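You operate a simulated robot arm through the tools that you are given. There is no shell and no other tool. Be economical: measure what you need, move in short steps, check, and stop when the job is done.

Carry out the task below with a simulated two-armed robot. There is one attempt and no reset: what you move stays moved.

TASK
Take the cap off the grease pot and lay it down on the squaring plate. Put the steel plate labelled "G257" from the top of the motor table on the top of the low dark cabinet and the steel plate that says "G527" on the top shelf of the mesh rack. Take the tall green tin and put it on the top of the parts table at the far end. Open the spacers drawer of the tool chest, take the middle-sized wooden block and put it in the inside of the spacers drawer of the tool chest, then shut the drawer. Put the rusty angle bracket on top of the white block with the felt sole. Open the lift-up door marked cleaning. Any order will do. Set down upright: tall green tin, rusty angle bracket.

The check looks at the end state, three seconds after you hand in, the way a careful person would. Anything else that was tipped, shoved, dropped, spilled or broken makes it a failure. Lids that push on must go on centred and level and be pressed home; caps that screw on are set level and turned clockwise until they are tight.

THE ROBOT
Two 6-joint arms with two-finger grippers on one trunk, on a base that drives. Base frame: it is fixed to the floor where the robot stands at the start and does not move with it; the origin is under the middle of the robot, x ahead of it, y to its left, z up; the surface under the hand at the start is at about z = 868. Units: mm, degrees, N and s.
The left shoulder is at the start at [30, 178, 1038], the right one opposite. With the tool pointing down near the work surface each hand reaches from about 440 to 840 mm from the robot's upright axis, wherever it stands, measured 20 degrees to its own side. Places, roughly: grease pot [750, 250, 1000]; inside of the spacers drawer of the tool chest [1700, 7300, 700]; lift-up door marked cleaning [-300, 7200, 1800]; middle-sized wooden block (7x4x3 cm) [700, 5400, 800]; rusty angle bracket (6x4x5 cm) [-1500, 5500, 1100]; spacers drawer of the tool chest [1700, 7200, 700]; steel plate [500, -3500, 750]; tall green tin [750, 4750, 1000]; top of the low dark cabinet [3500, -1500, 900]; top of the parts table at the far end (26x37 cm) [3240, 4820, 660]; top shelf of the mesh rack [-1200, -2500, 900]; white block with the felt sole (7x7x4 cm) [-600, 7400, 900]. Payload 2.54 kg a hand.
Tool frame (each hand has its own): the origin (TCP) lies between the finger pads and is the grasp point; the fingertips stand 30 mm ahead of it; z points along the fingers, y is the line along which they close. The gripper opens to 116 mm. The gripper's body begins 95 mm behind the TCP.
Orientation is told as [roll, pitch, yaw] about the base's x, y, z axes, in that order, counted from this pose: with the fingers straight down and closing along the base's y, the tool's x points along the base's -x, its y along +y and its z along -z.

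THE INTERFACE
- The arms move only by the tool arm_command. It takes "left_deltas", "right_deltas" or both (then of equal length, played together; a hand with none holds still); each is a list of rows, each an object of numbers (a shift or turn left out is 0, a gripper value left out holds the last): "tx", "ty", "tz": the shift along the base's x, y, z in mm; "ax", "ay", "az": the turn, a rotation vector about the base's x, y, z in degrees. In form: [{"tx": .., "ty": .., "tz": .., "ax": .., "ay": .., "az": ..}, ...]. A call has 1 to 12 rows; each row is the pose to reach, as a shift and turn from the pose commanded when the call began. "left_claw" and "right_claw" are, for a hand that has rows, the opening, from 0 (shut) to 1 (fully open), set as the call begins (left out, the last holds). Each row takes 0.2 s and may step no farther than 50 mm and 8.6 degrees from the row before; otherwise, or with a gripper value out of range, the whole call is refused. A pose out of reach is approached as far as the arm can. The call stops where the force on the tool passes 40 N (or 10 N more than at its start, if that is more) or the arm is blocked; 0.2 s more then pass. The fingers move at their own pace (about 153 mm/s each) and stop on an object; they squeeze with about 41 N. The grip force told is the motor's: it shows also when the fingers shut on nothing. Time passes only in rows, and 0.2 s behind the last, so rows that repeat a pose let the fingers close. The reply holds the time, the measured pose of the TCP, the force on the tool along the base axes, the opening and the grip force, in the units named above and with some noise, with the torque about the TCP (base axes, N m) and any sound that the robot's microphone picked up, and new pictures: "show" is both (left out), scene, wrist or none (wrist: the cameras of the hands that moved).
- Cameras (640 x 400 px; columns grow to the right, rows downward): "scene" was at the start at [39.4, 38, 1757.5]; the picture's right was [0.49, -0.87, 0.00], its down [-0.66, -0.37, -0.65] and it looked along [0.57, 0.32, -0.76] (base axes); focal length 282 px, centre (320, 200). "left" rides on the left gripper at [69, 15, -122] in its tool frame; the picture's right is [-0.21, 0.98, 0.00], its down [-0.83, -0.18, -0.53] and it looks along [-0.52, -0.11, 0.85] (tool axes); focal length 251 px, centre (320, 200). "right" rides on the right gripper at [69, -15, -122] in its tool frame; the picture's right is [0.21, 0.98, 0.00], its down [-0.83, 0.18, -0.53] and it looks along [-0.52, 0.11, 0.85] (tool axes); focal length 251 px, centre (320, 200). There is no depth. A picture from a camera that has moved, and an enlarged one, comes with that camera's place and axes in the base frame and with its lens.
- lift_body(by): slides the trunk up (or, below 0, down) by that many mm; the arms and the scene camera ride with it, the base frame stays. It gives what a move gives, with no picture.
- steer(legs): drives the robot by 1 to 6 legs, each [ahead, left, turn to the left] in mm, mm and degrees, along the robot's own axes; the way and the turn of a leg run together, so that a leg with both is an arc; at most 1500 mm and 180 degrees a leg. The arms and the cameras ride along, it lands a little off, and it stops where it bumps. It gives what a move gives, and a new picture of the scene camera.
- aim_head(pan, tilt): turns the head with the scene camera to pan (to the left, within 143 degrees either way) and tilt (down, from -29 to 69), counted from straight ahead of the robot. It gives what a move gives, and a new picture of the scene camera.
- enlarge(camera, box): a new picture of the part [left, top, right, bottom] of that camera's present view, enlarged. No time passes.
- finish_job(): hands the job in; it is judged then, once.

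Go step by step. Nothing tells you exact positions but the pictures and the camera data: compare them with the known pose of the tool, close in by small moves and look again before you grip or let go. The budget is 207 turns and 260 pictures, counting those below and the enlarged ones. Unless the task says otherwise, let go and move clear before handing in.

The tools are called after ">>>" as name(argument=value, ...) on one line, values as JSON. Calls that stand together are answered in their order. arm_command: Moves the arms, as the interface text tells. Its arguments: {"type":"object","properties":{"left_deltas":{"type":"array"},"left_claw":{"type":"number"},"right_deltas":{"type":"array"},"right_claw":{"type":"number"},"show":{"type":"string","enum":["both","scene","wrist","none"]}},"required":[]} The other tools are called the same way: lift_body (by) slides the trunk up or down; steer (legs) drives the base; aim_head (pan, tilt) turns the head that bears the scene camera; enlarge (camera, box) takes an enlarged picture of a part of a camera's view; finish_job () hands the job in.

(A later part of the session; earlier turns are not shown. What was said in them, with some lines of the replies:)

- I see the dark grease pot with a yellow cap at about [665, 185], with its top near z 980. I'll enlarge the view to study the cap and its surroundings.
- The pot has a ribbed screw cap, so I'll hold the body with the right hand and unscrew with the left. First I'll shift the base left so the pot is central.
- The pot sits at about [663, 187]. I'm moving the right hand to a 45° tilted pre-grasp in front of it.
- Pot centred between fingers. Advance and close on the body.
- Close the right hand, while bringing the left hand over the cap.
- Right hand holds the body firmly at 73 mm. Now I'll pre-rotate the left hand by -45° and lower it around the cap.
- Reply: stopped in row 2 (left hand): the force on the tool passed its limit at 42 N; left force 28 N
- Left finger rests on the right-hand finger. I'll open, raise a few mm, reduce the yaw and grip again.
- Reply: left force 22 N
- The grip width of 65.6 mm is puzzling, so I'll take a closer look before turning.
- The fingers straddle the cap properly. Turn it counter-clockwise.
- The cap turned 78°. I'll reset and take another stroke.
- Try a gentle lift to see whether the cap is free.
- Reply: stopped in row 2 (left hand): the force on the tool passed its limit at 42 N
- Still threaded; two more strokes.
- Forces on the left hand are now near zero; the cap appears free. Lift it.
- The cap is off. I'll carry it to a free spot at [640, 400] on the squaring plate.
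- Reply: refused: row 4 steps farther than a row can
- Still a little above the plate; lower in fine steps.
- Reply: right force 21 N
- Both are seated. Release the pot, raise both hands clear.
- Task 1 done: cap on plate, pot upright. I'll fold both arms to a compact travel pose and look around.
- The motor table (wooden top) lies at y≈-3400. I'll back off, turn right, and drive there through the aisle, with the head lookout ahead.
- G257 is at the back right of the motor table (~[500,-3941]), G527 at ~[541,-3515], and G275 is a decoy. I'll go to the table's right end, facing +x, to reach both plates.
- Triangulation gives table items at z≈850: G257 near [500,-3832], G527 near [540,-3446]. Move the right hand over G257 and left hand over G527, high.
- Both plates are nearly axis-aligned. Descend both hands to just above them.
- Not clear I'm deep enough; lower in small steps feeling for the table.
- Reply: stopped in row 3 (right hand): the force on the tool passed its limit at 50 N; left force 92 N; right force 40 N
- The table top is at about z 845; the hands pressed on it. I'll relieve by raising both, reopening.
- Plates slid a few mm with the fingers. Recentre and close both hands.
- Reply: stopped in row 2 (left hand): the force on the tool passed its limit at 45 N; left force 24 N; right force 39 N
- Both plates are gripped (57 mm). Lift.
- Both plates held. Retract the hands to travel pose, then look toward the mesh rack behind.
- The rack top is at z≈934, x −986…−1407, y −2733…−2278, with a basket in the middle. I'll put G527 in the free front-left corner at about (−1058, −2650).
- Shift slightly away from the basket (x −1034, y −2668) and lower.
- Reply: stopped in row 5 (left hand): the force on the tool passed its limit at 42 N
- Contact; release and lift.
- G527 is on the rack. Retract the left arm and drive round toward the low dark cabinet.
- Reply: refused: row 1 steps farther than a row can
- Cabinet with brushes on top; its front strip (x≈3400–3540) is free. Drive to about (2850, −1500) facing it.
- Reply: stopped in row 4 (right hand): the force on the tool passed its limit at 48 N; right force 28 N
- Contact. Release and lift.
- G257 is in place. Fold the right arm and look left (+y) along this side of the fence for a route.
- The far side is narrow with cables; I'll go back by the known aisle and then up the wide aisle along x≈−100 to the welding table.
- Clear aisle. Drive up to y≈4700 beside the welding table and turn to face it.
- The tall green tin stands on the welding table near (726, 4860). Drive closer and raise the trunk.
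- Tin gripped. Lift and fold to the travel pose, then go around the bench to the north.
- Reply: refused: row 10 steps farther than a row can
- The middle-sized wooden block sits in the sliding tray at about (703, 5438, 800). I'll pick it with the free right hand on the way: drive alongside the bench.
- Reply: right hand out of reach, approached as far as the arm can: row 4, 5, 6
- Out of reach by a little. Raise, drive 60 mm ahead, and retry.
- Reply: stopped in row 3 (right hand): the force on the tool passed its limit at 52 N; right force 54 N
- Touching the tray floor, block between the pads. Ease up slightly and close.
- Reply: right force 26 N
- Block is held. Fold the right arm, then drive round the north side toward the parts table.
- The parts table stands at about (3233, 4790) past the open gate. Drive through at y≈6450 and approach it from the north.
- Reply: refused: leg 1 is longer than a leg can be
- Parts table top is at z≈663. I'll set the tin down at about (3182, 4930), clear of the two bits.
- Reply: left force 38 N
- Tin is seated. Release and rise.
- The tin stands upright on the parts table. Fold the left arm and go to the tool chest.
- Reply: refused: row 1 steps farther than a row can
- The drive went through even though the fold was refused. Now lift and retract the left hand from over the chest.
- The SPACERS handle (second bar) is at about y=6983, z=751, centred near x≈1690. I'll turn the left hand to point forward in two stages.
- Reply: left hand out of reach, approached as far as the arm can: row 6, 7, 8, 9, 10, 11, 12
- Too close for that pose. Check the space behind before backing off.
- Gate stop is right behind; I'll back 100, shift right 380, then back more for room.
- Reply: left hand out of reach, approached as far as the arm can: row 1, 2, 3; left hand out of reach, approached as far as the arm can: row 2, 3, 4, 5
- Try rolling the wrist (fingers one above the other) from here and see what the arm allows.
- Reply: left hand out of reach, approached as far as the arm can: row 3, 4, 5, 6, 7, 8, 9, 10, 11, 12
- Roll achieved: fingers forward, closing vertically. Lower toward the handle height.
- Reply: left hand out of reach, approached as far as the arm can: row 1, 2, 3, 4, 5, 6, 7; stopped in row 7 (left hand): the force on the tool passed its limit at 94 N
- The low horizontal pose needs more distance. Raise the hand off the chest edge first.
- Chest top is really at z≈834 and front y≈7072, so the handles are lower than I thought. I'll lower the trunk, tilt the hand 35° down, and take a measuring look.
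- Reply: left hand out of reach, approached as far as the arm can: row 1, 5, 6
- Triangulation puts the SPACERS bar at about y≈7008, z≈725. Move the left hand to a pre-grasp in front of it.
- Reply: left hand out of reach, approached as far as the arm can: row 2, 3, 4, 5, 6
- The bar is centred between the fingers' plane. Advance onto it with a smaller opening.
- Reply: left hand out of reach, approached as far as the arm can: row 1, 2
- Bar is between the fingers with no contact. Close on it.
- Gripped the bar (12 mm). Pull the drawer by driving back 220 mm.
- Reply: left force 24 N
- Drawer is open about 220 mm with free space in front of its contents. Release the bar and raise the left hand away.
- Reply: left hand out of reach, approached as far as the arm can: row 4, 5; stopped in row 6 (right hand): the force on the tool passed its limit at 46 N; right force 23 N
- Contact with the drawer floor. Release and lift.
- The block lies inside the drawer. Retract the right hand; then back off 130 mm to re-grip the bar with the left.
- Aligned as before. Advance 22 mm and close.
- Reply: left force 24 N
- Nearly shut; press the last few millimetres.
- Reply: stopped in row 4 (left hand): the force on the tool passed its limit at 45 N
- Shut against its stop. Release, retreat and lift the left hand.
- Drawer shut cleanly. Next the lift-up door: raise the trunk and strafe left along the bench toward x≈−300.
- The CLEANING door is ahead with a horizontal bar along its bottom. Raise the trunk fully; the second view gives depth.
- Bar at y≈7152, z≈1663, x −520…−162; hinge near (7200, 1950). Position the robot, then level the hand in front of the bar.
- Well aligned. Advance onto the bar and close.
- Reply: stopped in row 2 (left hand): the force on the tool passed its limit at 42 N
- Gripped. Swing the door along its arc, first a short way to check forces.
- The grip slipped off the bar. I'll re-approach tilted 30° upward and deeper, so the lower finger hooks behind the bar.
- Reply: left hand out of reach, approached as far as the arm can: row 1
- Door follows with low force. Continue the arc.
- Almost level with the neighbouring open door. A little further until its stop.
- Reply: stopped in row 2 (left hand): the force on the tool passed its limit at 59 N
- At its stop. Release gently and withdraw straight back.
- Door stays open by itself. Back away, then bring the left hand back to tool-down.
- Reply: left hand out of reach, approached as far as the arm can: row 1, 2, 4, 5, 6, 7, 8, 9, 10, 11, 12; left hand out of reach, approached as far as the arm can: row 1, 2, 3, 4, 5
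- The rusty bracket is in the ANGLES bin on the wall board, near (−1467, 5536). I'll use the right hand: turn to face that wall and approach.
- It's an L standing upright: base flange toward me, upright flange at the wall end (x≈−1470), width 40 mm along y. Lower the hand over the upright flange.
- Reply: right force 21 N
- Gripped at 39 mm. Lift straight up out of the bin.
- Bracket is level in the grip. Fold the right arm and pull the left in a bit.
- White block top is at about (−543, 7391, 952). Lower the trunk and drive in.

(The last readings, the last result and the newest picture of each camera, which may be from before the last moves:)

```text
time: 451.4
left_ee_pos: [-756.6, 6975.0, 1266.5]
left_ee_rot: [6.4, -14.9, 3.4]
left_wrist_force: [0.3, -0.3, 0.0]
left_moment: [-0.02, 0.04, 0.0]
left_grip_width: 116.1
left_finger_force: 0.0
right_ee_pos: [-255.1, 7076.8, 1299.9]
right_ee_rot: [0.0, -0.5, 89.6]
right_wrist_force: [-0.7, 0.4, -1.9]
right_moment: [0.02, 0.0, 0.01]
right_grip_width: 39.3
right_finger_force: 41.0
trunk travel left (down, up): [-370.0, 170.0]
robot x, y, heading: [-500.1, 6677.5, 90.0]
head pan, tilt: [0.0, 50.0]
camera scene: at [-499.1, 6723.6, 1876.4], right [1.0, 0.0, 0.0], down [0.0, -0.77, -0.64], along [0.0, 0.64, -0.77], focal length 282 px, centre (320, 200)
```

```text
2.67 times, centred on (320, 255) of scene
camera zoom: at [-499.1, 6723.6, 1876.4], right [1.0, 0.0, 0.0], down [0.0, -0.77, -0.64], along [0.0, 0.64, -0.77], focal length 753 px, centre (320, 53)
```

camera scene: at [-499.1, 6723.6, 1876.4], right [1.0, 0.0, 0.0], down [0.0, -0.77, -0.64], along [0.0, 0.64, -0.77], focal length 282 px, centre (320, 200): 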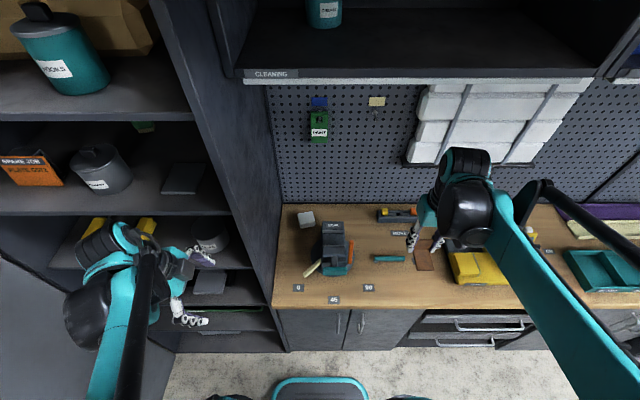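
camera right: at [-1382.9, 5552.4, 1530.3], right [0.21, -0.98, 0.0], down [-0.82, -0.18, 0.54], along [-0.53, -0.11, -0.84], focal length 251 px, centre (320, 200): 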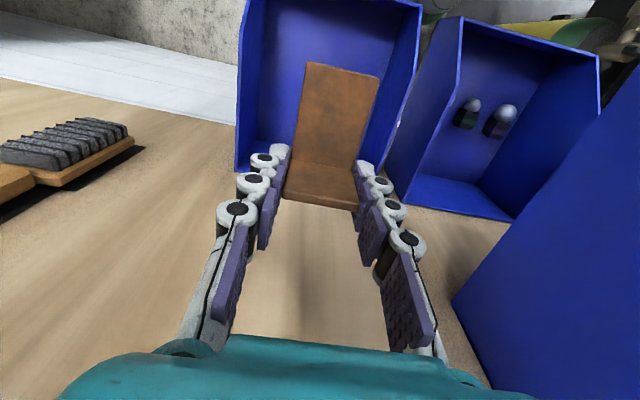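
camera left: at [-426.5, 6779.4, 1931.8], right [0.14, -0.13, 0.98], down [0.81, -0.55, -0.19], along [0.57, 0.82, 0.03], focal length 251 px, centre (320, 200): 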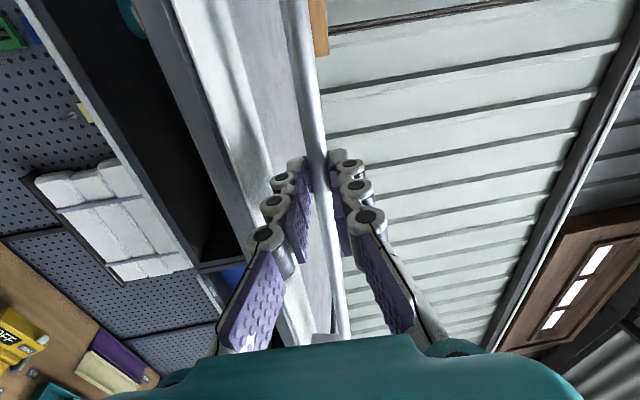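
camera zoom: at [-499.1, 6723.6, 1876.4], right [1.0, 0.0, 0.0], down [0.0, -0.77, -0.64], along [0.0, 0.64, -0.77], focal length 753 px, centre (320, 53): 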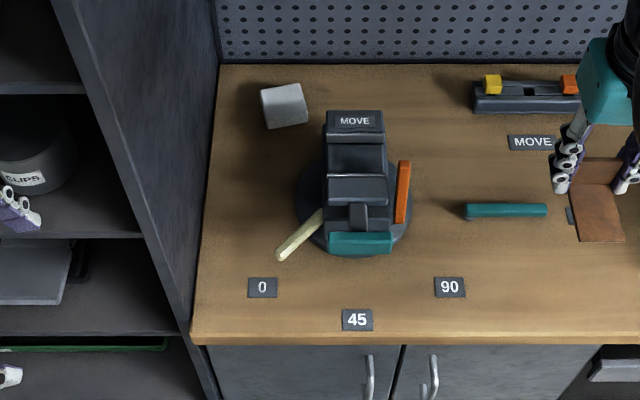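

>>> arm_command(right_deltas=[{"tx": -42, "ty": 14, "tz": -5}, {"tx": -84, "ty": 28, "tz": -10}, {"tx": -126, "ty": 42, "tz": -15}, {"tx": -168, "ty": 56, "tz": -20}, {"tx": -210, "ty": 70, "tz": -30}, {"tx": -254, "ty": 85, "tz": -40}, {"tx": -297, "ty": 105, "tz": -50}, {"tx": -297, "ty": 150, "tz": -65}, {"tx": -297, "ty": 195, "tz": -80}, {"tx": -297, "ty": 240, "tz": -95}, {"tx": -297, "ty": 285, "tz": -110}, {"tx": -297, "ty": 325, "tz": -130}], show="both")

```text
time: 454.0
left_ee_pos: [-756.0, 6975.7, 1267.4]
left_ee_rot: [6.1, -14.9, 3.5]
left_wrist_force: [-0.5, 0.3, -0.4]
left_moment: [-0.05, -0.01, -0.03]
left_grip_width: 115.7
left_finger_force: 0.1
right_ee_pos: [-552.0, 7405.1, 1167.9]
right_ee_rot: [0.1, -0.4, 89.6]
right_wrist_force: [0.0, 0.6, -2.1]
right_moment: [-0.02, -0.01, -0.02]
right_grip_width: 39.3
right_finger_force: 41.5
trunk travel left (down, up): [-370.0, 170.0]
robot x, y, heading: [-501.0, 6672.5, 90.1]
head pan, tilt: [0.0, 50.0]
camera scene: at [-499.8, 6726.7, 1876.2], right [1.0, 0.0, 0.0], down [0.0, -0.77, -0.64], along [0.0, 0.64, -0.77], focal length 282 px, centre (320, 200)
camera right: at [-537.0, 7333.6, 1290.6], right [-0.98, -0.21, 0.0], down [-0.17, 0.82, 0.54], along [-0.11, 0.53, -0.84], focal length 251 px, centre (320, 200)
```

scene: 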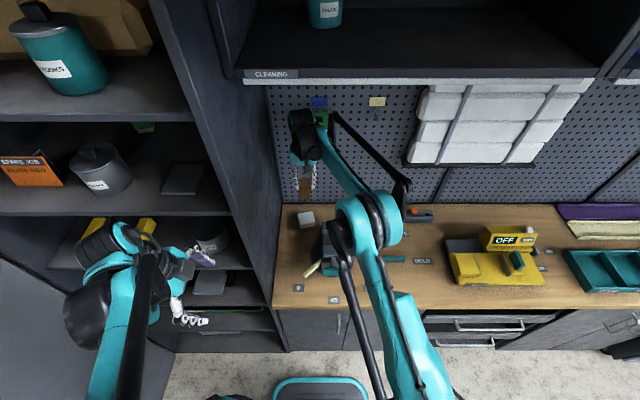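
right: 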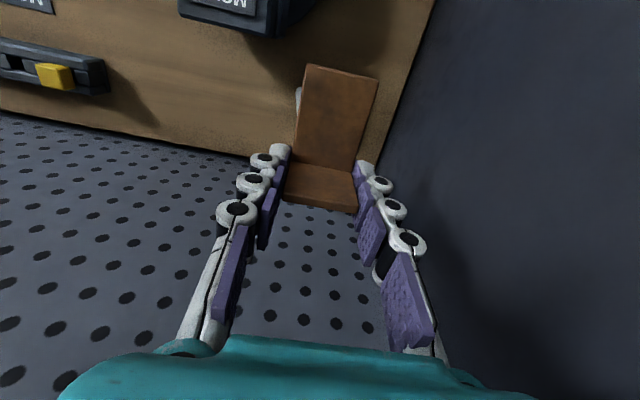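

>>> enlarge(camera="scene", box=[260, 150, 350, 260])

```text
3.64 times, centred on (305, 205) of scene
camera zoom: at [-499.8, 6726.7, 1876.2], right [1.0, 0.0, 0.0], down [0.0, -0.77, -0.64], along [0.0, 0.64, -0.77], focal length 1027 px, centre (374, 182)
```

zoom: 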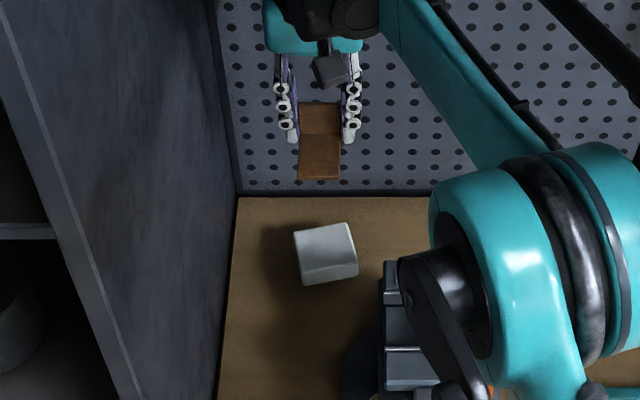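

>>> arm_command(right_deltas=[{"tx": -2, "ty": 5, "tz": -40}, {"tx": -2, "ty": 10, "tz": -80}, {"tx": -2, "ty": 15, "tz": -115}, {"tx": -2, "ty": 15, "tz": -138}, {"tx": -2, "ty": 15, "tz": -138}], show="none")

>>> enlarge(camera="scene", box=[260, 150, 350, 260])

>>> enlarge(camera="right", box=[240, 20, 440, 220])

```text
time: 455.2
left_ee_pos: [-756.6, 6974.2, 1268.3]
left_ee_rot: [6.3, -14.8, 3.4]
left_wrist_force: [-0.3, 1.2, 0.4]
left_moment: [0.01, -0.02, 0.01]
left_grip_width: 116.0
left_finger_force: 0.0
right_ee_pos: [-553.9, 7416.1, 1031.2]
right_ee_rot: [0.1, -0.6, 89.6]
right_wrist_force: [-0.7, 0.1, -0.7]
right_moment: [0.05, -0.01, -0.01]
right_grip_width: 39.2
right_finger_force: 40.7
trunk travel left (down, up): [-370.0, 170.0]
robot x, y, heading: [-504.5, 6676.3, 89.9]
head pan, tilt: [0.0, 50.0]
```

```text
3.64 times, centred on (305, 205) of scene
camera zoom: at [-499.2, 6723.0, 1876.4], right [1.0, 0.0, 0.0], down [0.0, -0.77, -0.64], along [0.0, 0.64, -0.77], focal length 1027 px, centre (374, 182)
```

zoom: 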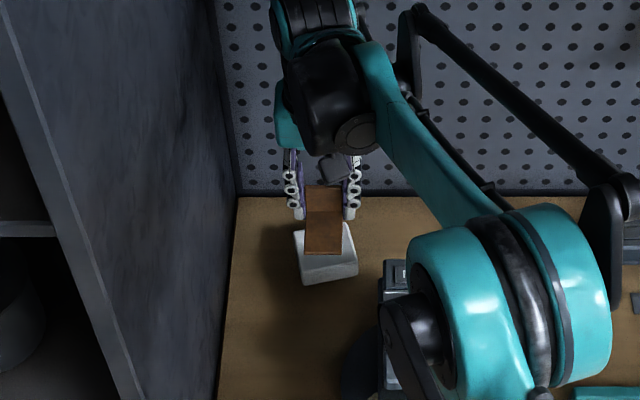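

```text
2.00 times, centred on (340, 120) of right
camera zoom: at [-538.3, 7344.8, 1153.7], right [-0.98, -0.21, 0.0], down [-0.17, 0.82, 0.54], along [-0.11, 0.53, -0.84], focal length 503 px, centre (280, 360)
```

zoom: 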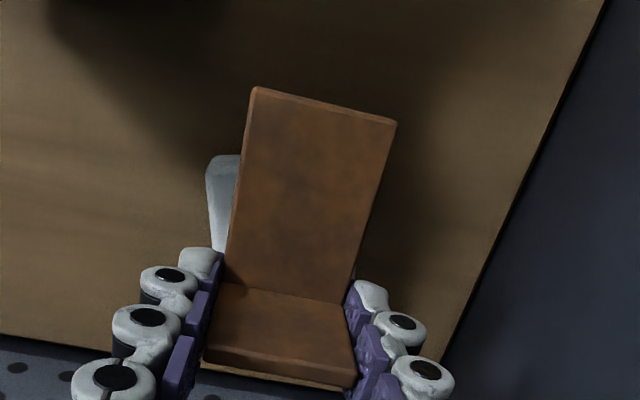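

The block centre is at about (−554, 7412), top z≈940; I need about 20 mm more in y. Drive ahead 20 mm.

>>> steer(legs=[[20, 0, 0]])

>>> arm_command(right_deltas=[{"tz": -15}, {"tz": -30}, {"tz": -38}, {"tz": -38}], show="none")

>>> enlarge(camera="scene", box=[260, 150, 350, 260])

>>> enlarge(camera="right", box=[240, 20, 440, 220])

```text
time: 456.0
left_ee_pos: [-756.9, 6991.5, 1267.7]
left_ee_rot: [6.3, -14.9, 3.4]
left_wrist_force: [-0.1, -1.1, 0.0]
left_moment: [0.04, -0.02, 0.02]
left_grip_width: 115.9
left_finger_force: 0.0
right_ee_pos: [-554.8, 7434.3, 1033.3]
right_ee_rot: [0.1, -0.6, 89.5]
right_wrist_force: [-0.9, -0.3, -1.3]
right_moment: [0.07, -0.03, 0.03]
right_grip_width: 39.0
right_finger_force: 40.7
trunk travel left (down, up): [-370.0, 170.0]
robot x, y, heading: [-498.7, 6697.0, 90.2]
head pan, tilt: [0.0, 50.0]
camera scene: at [-499.3, 6740.4, 1876.5], right [1.0, 0.0, 0.0], down [0.0, -0.77, -0.64], along [0.0, 0.64, -0.77], focal length 282 px, centre (320, 200)
```

scene: 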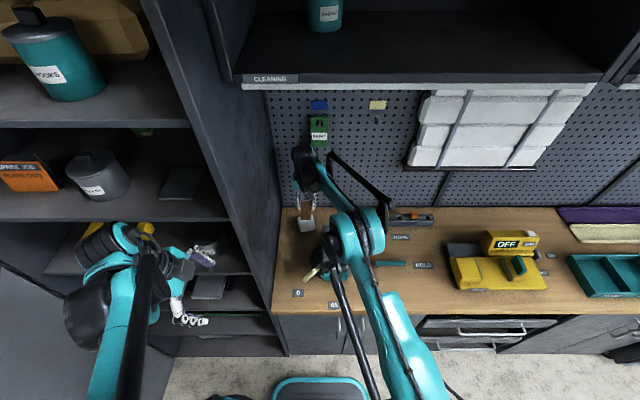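

```text
time: 457.0
left_ee_pos: [-756.0, 6993.1, 1267.2]
left_ee_rot: [6.2, -14.9, 3.4]
left_wrist_force: [1.2, -0.2, 0.5]
left_moment: [0.0, 0.0, 0.01]
left_grip_width: 115.9
left_finger_force: 0.1
right_ee_pos: [-554.2, 7436.5, 994.1]
right_ee_rot: [0.1, -0.5, 89.5]
right_wrist_force: [0.0, -0.1, -1.9]
right_moment: [0.03, 0.0, 0.0]
right_grip_width: 39.3
right_finger_force: 40.9
trunk travel left (down, up): [-370.0, 170.0]
robot x, y, heading: [-500.5, 6695.2, 90.0]
head pan, tilt: [0.0, 50.0]
```

```text
3.64 times, centred on (305, 205) of scene
camera zoom: at [-499.3, 6742.9, 1876.4], right [1.0, 0.0, 0.0], down [0.0, -0.77, -0.64], along [0.0, 0.64, -0.77], focal length 1027 px, centre (374, 182)
```

zoom: 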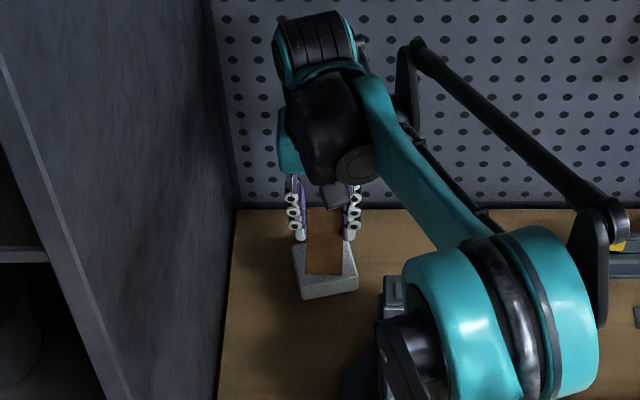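

```text
2.00 times, centred on (340, 120) of right
camera zoom: at [-538.8, 7364.8, 1115.7], right [-0.98, -0.21, 0.0], down [-0.18, 0.82, 0.54], along [-0.11, 0.53, -0.84], focal length 503 px, centre (280, 360)
```

zoom: 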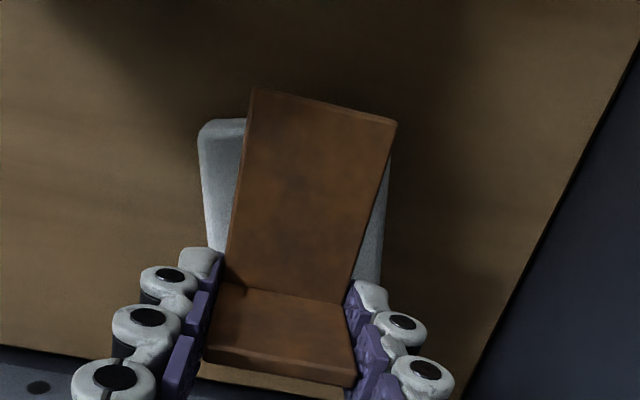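

>>> arm_command(right_deltas=[{"tx": 2, "ty": 4, "tz": -4}, {"tx": 2, "ty": 4, "tz": -7}, {"tx": 2, "ty": 4, "tz": -10}, {"tx": 2, "ty": 4, "tz": -10}], show="none")

>>> enlarge(camera="scene", box=[280, 190, 330, 240])

>>> enlarge(camera="right", box=[240, 20, 440, 220])

```text
time: 458.0
left_ee_pos: [-755.9, 6993.7, 1267.0]
left_ee_rot: [6.3, -15.0, 3.4]
left_wrist_force: [0.3, -0.2, 0.2]
left_moment: [-0.01, 0.01, 0.03]
left_grip_width: 116.1
left_finger_force: 0.0
right_ee_pos: [-552.1, 7439.5, 984.2]
right_ee_rot: [0.0, -0.5, 89.6]
right_wrist_force: [-0.4, 0.4, -0.9]
right_moment: [-0.01, -0.01, -0.01]
right_grip_width: 39.3
right_finger_force: 40.4
trunk travel left (down, up): [-370.0, 170.0]
robot x, y, heading: [-499.3, 6696.2, 89.8]
head pan, tilt: [0.0, 50.0]
```

```text
8.00 times, centred on (305, 215) of scene
camera zoom: at [-499.3, 6743.3, 1876.4], right [1.0, 0.0, 0.0], down [0.0, -0.77, -0.64], along [0.0, 0.64, -0.77], focal length 2259 px, centre (440, 80)
```

zoom: 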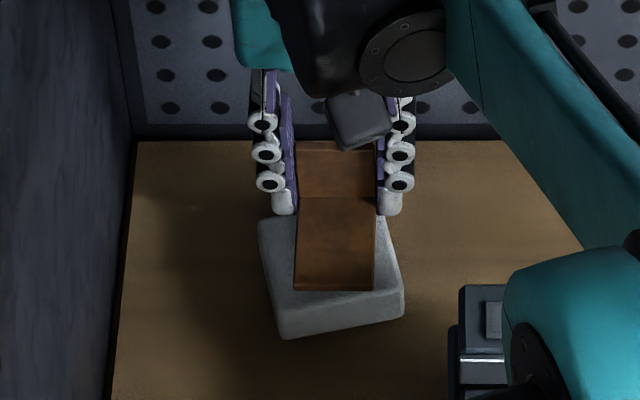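

```text
2.00 times, centred on (340, 120) of right
camera zoom: at [-536.7, 7368.6, 1105.8], right [-0.98, -0.21, 0.0], down [-0.17, 0.82, 0.54], along [-0.11, 0.53, -0.84], focal length 503 px, centre (280, 360)
```

zoom: 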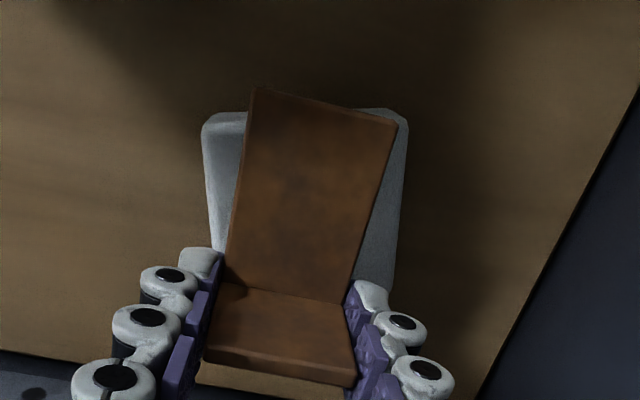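

Well centred. Lower in fine steps to contact.

>>> arm_command(right_deltas=[{"ty": 1, "tz": -2}, {"ty": 1, "tz": -4}, {"ty": 1, "tz": -6}, {"ty": 1, "tz": -6}], show="none")

```text
time: 459.0
left_ee_pos: [-755.3, 6993.8, 1267.0]
left_ee_rot: [6.2, -15.0, 3.5]
left_wrist_force: [-0.5, 0.2, -0.3]
left_moment: [-0.02, -0.01, 0.03]
left_grip_width: 116.0
left_finger_force: 0.0
right_ee_pos: [-552.2, 7440.2, 978.3]
right_ee_rot: [0.1, -0.6, 89.6]
right_wrist_force: [0.0, -0.1, -1.3]
right_moment: [0.01, -0.02, -0.01]
right_grip_width: 39.3
right_finger_force: 41.5
trunk travel left (down, up): [-370.0, 170.0]
robot x, y, heading: [-500.3, 6695.9, 90.0]
head pan, tilt: [0.0, 50.0]
```

>>> arm_command(right_deltas=[{"tz": -1.5}, {"tz": -3}, {"tz": -4.5}, {"tz": -6}, {"tz": -6}], show="none")

>>> enlarge(camera="scene", box=[280, 190, 330, 240])

```text
time: 460.2
left_ee_pos: [-755.2, 6993.2, 1267.7]
left_ee_rot: [6.3, -14.9, 3.4]
left_wrist_force: [0.2, 0.4, 0.1]
left_moment: [-0.03, 0.02, 0.02]
left_grip_width: 115.8
left_finger_force: 0.1
right_ee_pos: [-552.5, 7438.1, 974.5]
right_ee_rot: [0.0, -0.5, 89.5]
right_wrist_force: [0.8, -0.1, -1.8]
right_moment: [0.05, 0.03, -0.04]
right_grip_width: 39.1
right_finger_force: 41.1
right hand out of reach, approached as far as the arm can: row 4, 5
trunk travel left (down, up): [-370.0, 170.0]
robot x, y, heading: [-503.3, 6694.4, 89.9]
head pan, tilt: [0.0, 50.0]
```

```text
8.00 times, centred on (305, 215) of scene
camera zoom: at [-499.3, 6743.3, 1876.4], right [1.0, 0.0, 0.0], down [0.0, -0.77, -0.64], along [0.0, 0.64, -0.77], focal length 2259 px, centre (440, 80)
```

zoom: 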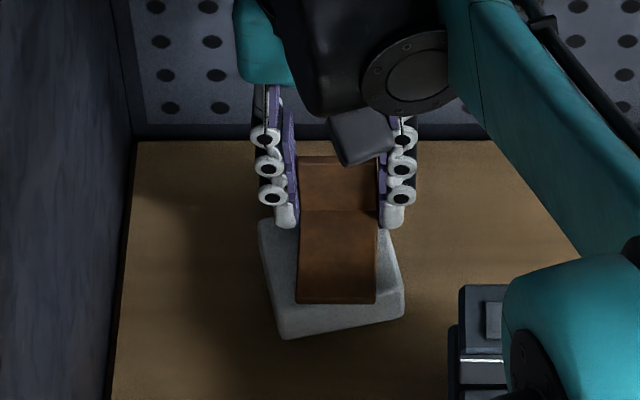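

At the reach limit. Drive 12 mm ahead and lower with the trunk in small steps.

>>> steer(legs=[[12, 0, 0]])

>>> lift_body(by=-4)

>>> enlarge(camera="scene", box=[280, 190, 330, 240])

```text
time: 460.9
left_ee_pos: [-756.6, 7003.8, 1267.9]
left_ee_rot: [6.5, -14.9, 3.4]
left_wrist_force: [-1.0, -0.6, -0.2]
left_moment: [0.02, -0.01, 0.06]
left_grip_width: 115.8
left_finger_force: 0.1
right_ee_pos: [-551.7, 7449.4, 975.8]
right_ee_rot: [0.2, -0.6, 89.6]
right_wrist_force: [0.2, -0.2, -1.5]
right_moment: [0.04, -0.02, 0.02]
right_grip_width: 39.0
right_finger_force: 41.1
trunk travel left (down, up): [-370.0, 170.0]
robot x, y, heading: [-501.0, 6708.2, 89.9]
head pan, tilt: [0.0, 50.0]
camera scene: at [-499.2, 6752.4, 1876.5], right [1.0, 0.0, 0.0], down [0.0, -0.77, -0.64], along [0.0, 0.64, -0.77], focal length 282 px, centre (320, 200)
```

scene: 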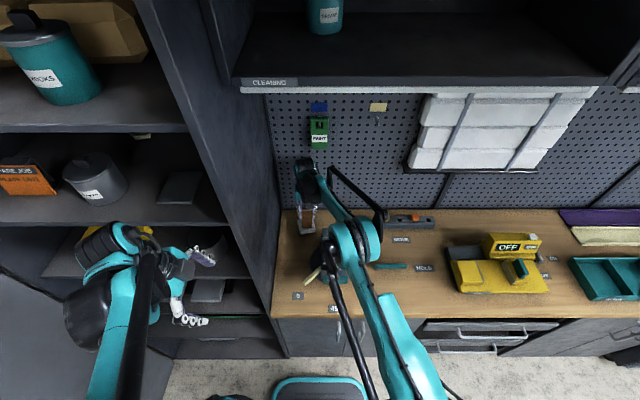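

```text
time: 461.5
left_ee_pos: [-756.2, 7006.0, 1263.5]
left_ee_rot: [6.3, -14.9, 3.5]
left_wrist_force: [-0.3, 0.4, -0.7]
left_moment: [0.03, 0.0, -0.01]
left_grip_width: 116.0
left_finger_force: 0.1
right_ee_pos: [-551.9, 7451.0, 970.5]
right_ee_rot: [0.1, -0.6, 89.6]
right_wrist_force: [-0.7, -0.2, -1.9]
right_moment: [0.01, -0.03, 0.01]
right_grip_width: 39.2
right_finger_force: 41.2
trunk travel left (down, up): [-366.0, 174.0]
robot x, y, heading: [-499.2, 6703.0, 90.0]
head pan, tilt: [0.0, 50.0]
```

```text
8.00 times, centred on (305, 215) of scene
camera zoom: at [-499.3, 6754.6, 1872.4], right [1.0, 0.0, 0.0], down [0.0, -0.77, -0.64], along [0.0, 0.64, -0.77], focal length 2259 px, centre (440, 80)
```

zoom: 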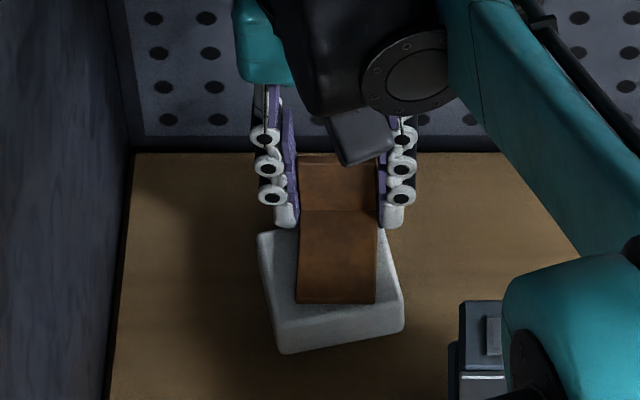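

>>> lift_body(by=-4)

>>> lift_body(by=-3)

>>> lift_body(by=-3)

```text
time: 462.0
left_ee_pos: [-756.2, 7004.5, 1259.4]
left_ee_rot: [6.3, -14.9, 3.5]
left_wrist_force: [0.1, -0.1, -0.2]
left_moment: [-0.03, 0.02, 0.0]
left_grip_width: 115.9
left_finger_force: 0.0
right_ee_pos: [-552.3, 7449.3, 966.5]
right_ee_rot: [0.1, -0.5, 89.6]
right_wrist_force: [-0.5, -0.1, -1.7]
right_moment: [0.03, 0.0, -0.01]
right_grip_width: 39.4
right_finger_force: 41.3
trunk travel left (down, up): [-362.0, 178.0]
robot x, y, heading: [-501.4, 6708.7, 89.8]
head pan, tilt: [0.0, 50.0]
```

```text
time: 462.5
left_ee_pos: [-755.7, 7004.1, 1257.0]
left_ee_rot: [6.4, -14.9, 3.5]
left_wrist_force: [-0.1, 0.2, 0.5]
left_moment: [0.01, -0.01, -0.02]
left_grip_width: 116.4
left_finger_force: 0.2
right_ee_pos: [-552.6, 7450.2, 965.9]
right_ee_rot: [0.1, -0.7, 89.7]
right_wrist_force: [-0.8, 6.8, 21.4]
right_moment: [0.05, 0.01, -0.07]
right_grip_width: 39.4
right_finger_force: 41.3
trunk travel left (down, up): [-359.0, 181.0]
robot x, y, heading: [-501.3, 6708.2, 89.9]
head pan, tilt: [0.0, 50.0]
```

```text
time: 462.9
left_ee_pos: [-756.2, 7004.1, 1255.0]
left_ee_rot: [6.4, -15.0, 3.4]
left_wrist_force: [-0.8, 0.1, 0.2]
left_moment: [-0.02, 0.02, -0.01]
left_grip_width: 115.7
left_finger_force: 0.1
right_ee_pos: [-551.8, 7450.2, 964.4]
right_ee_rot: [0.1, -0.6, 89.6]
right_wrist_force: [1.2, -5.0, 12.7]
right_moment: [-0.34, -0.02, 0.02]
right_grip_width: 39.5
right_finger_force: 41.0
trunk travel left (down, up): [-358.0, 182.0]
robot x, y, heading: [-504.2, 6708.0, 90.1]
head pan, tilt: [0.0, 50.0]
stopped: the force on the tool passed its limit at 45 N (the readings are from after the stop); the commanded pose is now the measured one
```

Seated. Check alignment before letting go.

>>> enlarge(camera="scene", box=[280, 190, 330, 240])

>>> enlarge(camera="right", box=[240, 20, 440, 220])

```text
8.00 times, centred on (305, 215) of scene
camera zoom: at [-499.2, 6753.0, 1864.0], right [1.0, 0.0, 0.0], down [0.0, -0.77, -0.64], along [0.0, 0.64, -0.77], focal length 2259 px, centre (440, 80)
```

zoom: 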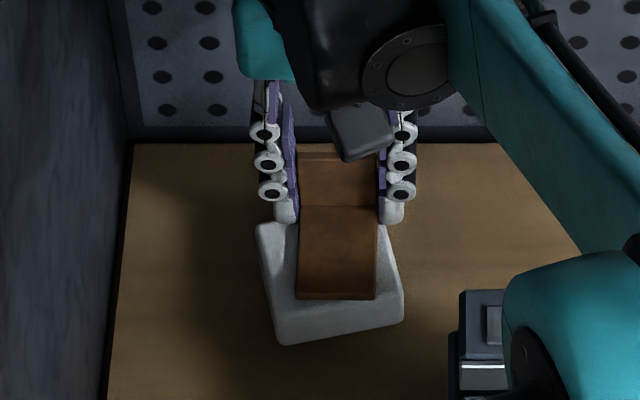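

```text
2.00 times, centred on (340, 120) of right
camera zoom: at [-536.0, 7378.0, 1087.6], right [-0.98, -0.21, 0.0], down [-0.17, 0.82, 0.54], along [-0.11, 0.53, -0.84], focal length 503 px, centre (280, 360)
```

zoom: 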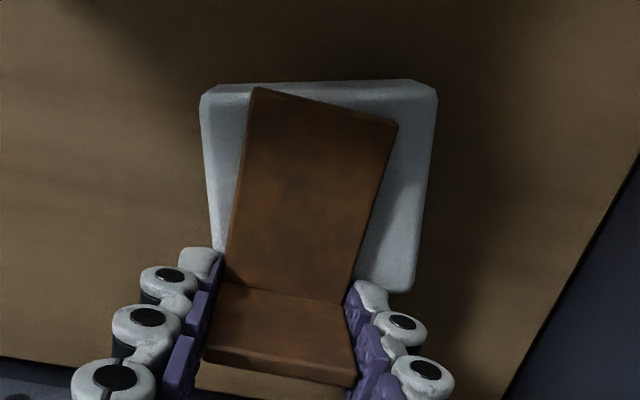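

Bracket sits about 6 mm too far back; lift slightly, shift −6 mm in y, reseat.

>>> arm_command(right_deltas=[{"tz": 3}, {"tz": 6}, {"ty": -3, "tz": 6}, {"tx": -1, "ty": -7, "tz": 6}, {"tx": -1, "ty": -7, "tz": 4}, {"tx": -1, "ty": -7, "tz": 2}, {"tx": -1, "ty": -7, "tz": 0.5}, {"tx": -1, "ty": -7, "tz": -0.5}], show="none")

>>> enlarge(camera="right", box=[240, 20, 440, 220])

```text
time: 464.7
left_ee_pos: [-756.6, 7003.9, 1256.1]
left_ee_rot: [6.5, -14.9, 3.5]
left_wrist_force: [0.3, -0.3, 0.9]
left_moment: [-0.01, -0.02, 0.01]
left_grip_width: 116.0
left_finger_force: 0.1
right_ee_pos: [-551.8, 7444.5, 965.8]
right_ee_rot: [0.2, -0.8, 89.6]
right_wrist_force: [-0.1, 10.9, 25.8]
right_moment: [-0.14, -0.09, 0.01]
right_grip_width: 39.0
right_finger_force: 40.8
trunk travel left (down, up): [-358.0, 182.0]
robot x, y, heading: [-497.8, 6705.7, 90.1]
head pan, tilt: [0.0, 50.0]
```

```text
2.00 times, centred on (340, 120) of right
camera zoom: at [-536.9, 7371.8, 1087.3], right [-0.98, -0.21, 0.0], down [-0.17, 0.82, 0.55], along [-0.11, 0.53, -0.84], focal length 503 px, centre (280, 360)
```

zoom: 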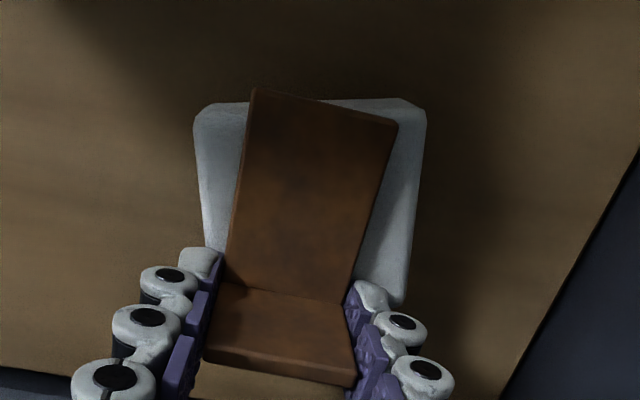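

Centred and seated. Release and rise straight up.

>>> arm_command(right_deltas=[{"tz": 1}, {"tz": 1}], show="none")

>>> arm_command(right_deltas=[{"tz": 0}, {"tz": 0}, {"tz": 0}, {"tz": 20}, {"tz": 60}, {"tz": 105}, {"tz": 150}, {"ty": -20, "tz": 190}, {"ty": -60, "tz": 210}], right_claw=0.6, show="both")

```text
time: 465.3
left_ee_pos: [-756.0, 7005.1, 1255.9]
left_ee_rot: [6.4, -14.9, 3.4]
left_wrist_force: [0.5, -0.2, -0.4]
left_moment: [-0.01, 0.03, 0.03]
left_grip_width: 116.1
left_finger_force: 0.0
right_ee_pos: [-553.4, 7444.3, 965.9]
right_ee_rot: [0.1, -0.8, 89.6]
right_wrist_force: [0.6, 9.7, 23.1]
right_moment: [0.03, -0.01, 0.0]
right_grip_width: 39.3
right_finger_force: 41.0
trunk travel left (down, up): [-358.0, 182.0]
robot x, y, heading: [-500.4, 6709.2, 89.9]
head pan, tilt: [0.0, 50.0]
```

```text
time: 467.3
left_ee_pos: [-756.1, 7002.0, 1256.2]
left_ee_rot: [6.5, -14.9, 3.3]
left_wrist_force: [0.2, -0.6, -1.0]
left_moment: [0.03, -0.01, 0.02]
left_grip_width: 116.3
left_finger_force: 0.0
right_ee_pos: [-554.4, 7380.6, 1176.8]
right_ee_rot: [0.1, -0.8, 89.6]
right_wrist_force: [0.1, -0.2, 0.5]
right_moment: [0.03, 0.0, 0.0]
right_grip_width: 69.7
right_finger_force: 0.1
trunk travel left (down, up): [-358.0, 182.0]
robot x, y, heading: [-500.5, 6708.3, 89.8]
head pan, tilt: [0.0, 50.0]
camera scene: at [-499.0, 6751.6, 1864.1], right [1.0, 0.0, 0.0], down [0.0, -0.77, -0.64], along [0.0, 0.64, -0.77], focal length 282 px, centre (320, 200)
camera right: at [-537.6, 7309.8, 1298.9], right [-0.98, -0.21, 0.0], down [-0.17, 0.82, 0.55], along [-0.11, 0.53, -0.84], focal length 251 px, centre (320, 200)
```

scene: 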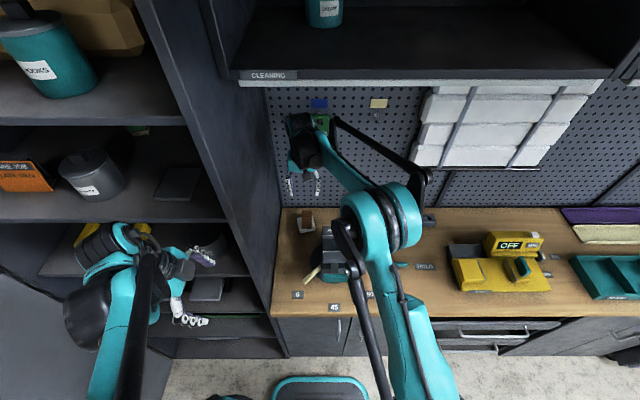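
right: 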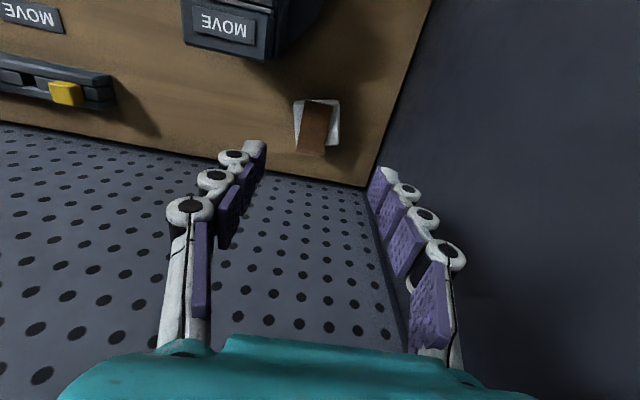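

Released. Zoom in to confirm it stands upright on the block, and retract the arm.

>>> enlarge(camera="right", box=[270, 70, 380, 180])

>>> enlarge(camera="scene", box=[270, 180, 350, 260])

>>> arm_command(right_deltas=[{"ty": -40, "tz": 15}, {"ty": -80, "tz": 30}, {"ty": -120, "tz": 45}, {"ty": -160, "tz": 55}, {"ty": -200, "tz": 60}, {"tx": 20, "ty": -240, "tz": 60}, {"tx": 50, "ty": -270, "tz": 60}], show="none")

```text
3.64 times, centred on (325, 125) of right
camera zoom: at [-537.6, 7309.8, 1298.9], right [-0.98, -0.21, 0.0], down [-0.17, 0.82, 0.55], along [-0.11, 0.53, -0.84], focal length 914 px, centre (302, 473)
```

zoom: 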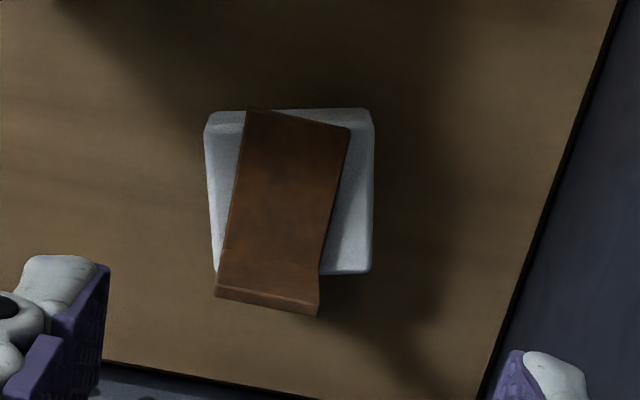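

```text
5.00 times, centred on (310, 220) of scene
camera zoom: at [-499.0, 6751.6, 1864.1], right [1.0, 0.0, 0.0], down [0.0, -0.77, -0.64], along [0.0, 0.64, -0.77], focal length 1412 px, centre (370, 100)
```

zoom: 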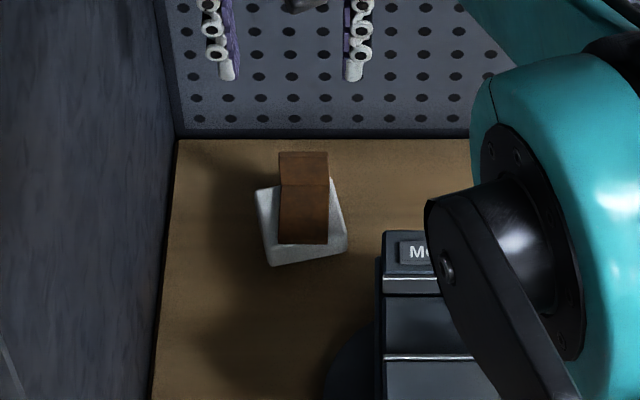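

```text
time: 468.9
left_ee_pos: [-755.5, 7002.6, 1255.1]
left_ee_rot: [6.5, -14.8, 3.5]
left_wrist_force: [-0.1, 0.6, -0.1]
left_moment: [0.02, 0.01, 0.04]
left_grip_width: 116.1
left_finger_force: 0.0
right_ee_pos: [-501.9, 7112.1, 1234.8]
right_ee_rot: [0.3, -0.7, 89.6]
right_wrist_force: [0.4, -0.3, -0.4]
right_moment: [0.03, 0.03, 0.02]
right_grip_width: 69.6
right_finger_force: 0.1
trunk travel left (down, up): [-358.0, 182.0]
robot x, y, heading: [-502.4, 6706.7, 90.0]
head pan, tilt: [0.0, 50.0]
```

The bracket stands upright on the white block. Back off and take one last look at the door.

>>> steer(legs=[[-450, 0, 0]])

>>> aim_head(pan=-15, tilt=15)

```text
time: 471.6
left_ee_pos: [-756.4, 6551.7, 1254.4]
left_ee_rot: [6.2, -14.9, 3.6]
left_wrist_force: [0.4, 0.5, -0.6]
left_moment: [0.03, -0.02, 0.05]
left_grip_width: 115.8
left_finger_force: 0.0
right_ee_pos: [-504.2, 6662.0, 1234.4]
right_ee_rot: [0.1, -0.6, 89.7]
right_wrist_force: [0.1, 0.1, 0.1]
right_moment: [-0.02, -0.02, 0.01]
right_grip_width: 69.6
right_finger_force: 0.0
trunk travel left (down, up): [-358.0, 182.0]
robot x, y, heading: [-500.7, 6254.1, 90.3]
head pan, tilt: [0.0, 50.0]
camera scene: at [-499.2, 6302.0, 1864.0], right [1.0, 0.0, 0.0], down [0.0, -0.77, -0.64], along [0.0, 0.64, -0.77], focal length 282 px, centre (320, 200)
```

scene: 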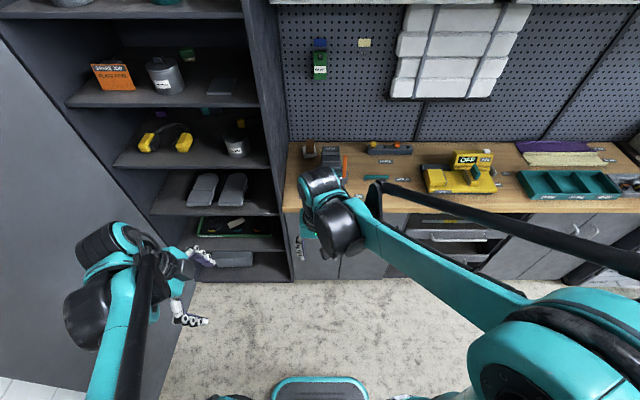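

```text
time: 472.6
left_ee_pos: [-755.8, 6551.3, 1254.9]
left_ee_rot: [6.4, -14.9, 3.5]
left_wrist_force: [-0.3, 0.5, 0.8]
left_moment: [0.01, 0.02, 0.0]
left_grip_width: 116.1
left_finger_force: 0.1
right_ee_pos: [-503.7, 6662.9, 1234.9]
right_ee_rot: [0.0, -0.7, 89.7]
right_wrist_force: [-0.1, -0.4, -0.3]
right_moment: [-0.04, 0.05, -0.03]
right_grip_width: 69.7
right_finger_force: 0.1
trunk travel left (down, up): [-358.0, 182.0]
robot x, y, heading: [-499.7, 6257.2, 90.0]
head pan, tilt: [-15.0, 15.0]
camera scene: at [-475.1, 6315.6, 1917.7], right [0.97, -0.26, 0.0], down [-0.07, -0.25, -0.97], along [0.25, 0.93, -0.26], focal length 282 px, centre (320, 200)
```

scene: 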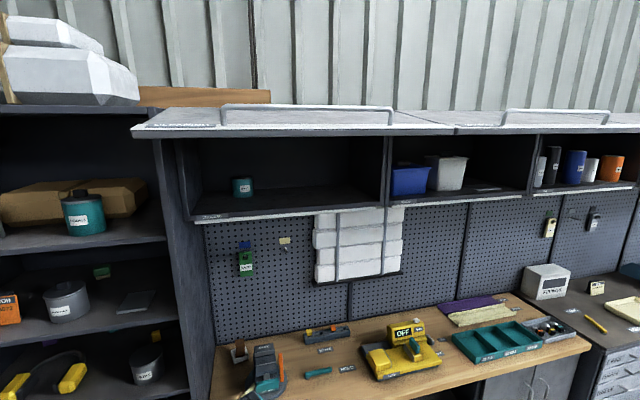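

Everything is in its place: the cleaning door is open, the bracket stands on the white block, and both hands are clear. I'm handing in.

>>> finish_job()

```text
The job is handed in.
```

I finished every part of the task and handed it in; no verdict has come back.

- **Grease pot:** the cap is unscrewed and lying on the squaring plate, and the pot is upright.
- **Steel plates:** G257 is on the low dark cabinet and G527 is on the top shelf of the mesh rack. I left the similar plate G275 on the motor table; it may have been nudged a little, as I didn't check it closely afterwards.
- **Tall green tin:** it is standing upright on the parts table at the far end.
- **Spacers drawer:** the middle-sized wooden block is inside and the drawer is shut against its stop. While getting into position, the left hand pressed hard once on the chest's top edge (94 N); I saw no damage afterwards.
- **Rusty angle bracket:** it is standing upright on the white block.
- **Cleaning door:** it is fully open and stays up by itself.

Twice I drove off with an arm still extended because the command to fold it had been refused. Nothing bumped, and nothing looked disturbed in the pictures I took. I did not go back to re-check the mesh rack basket after that.
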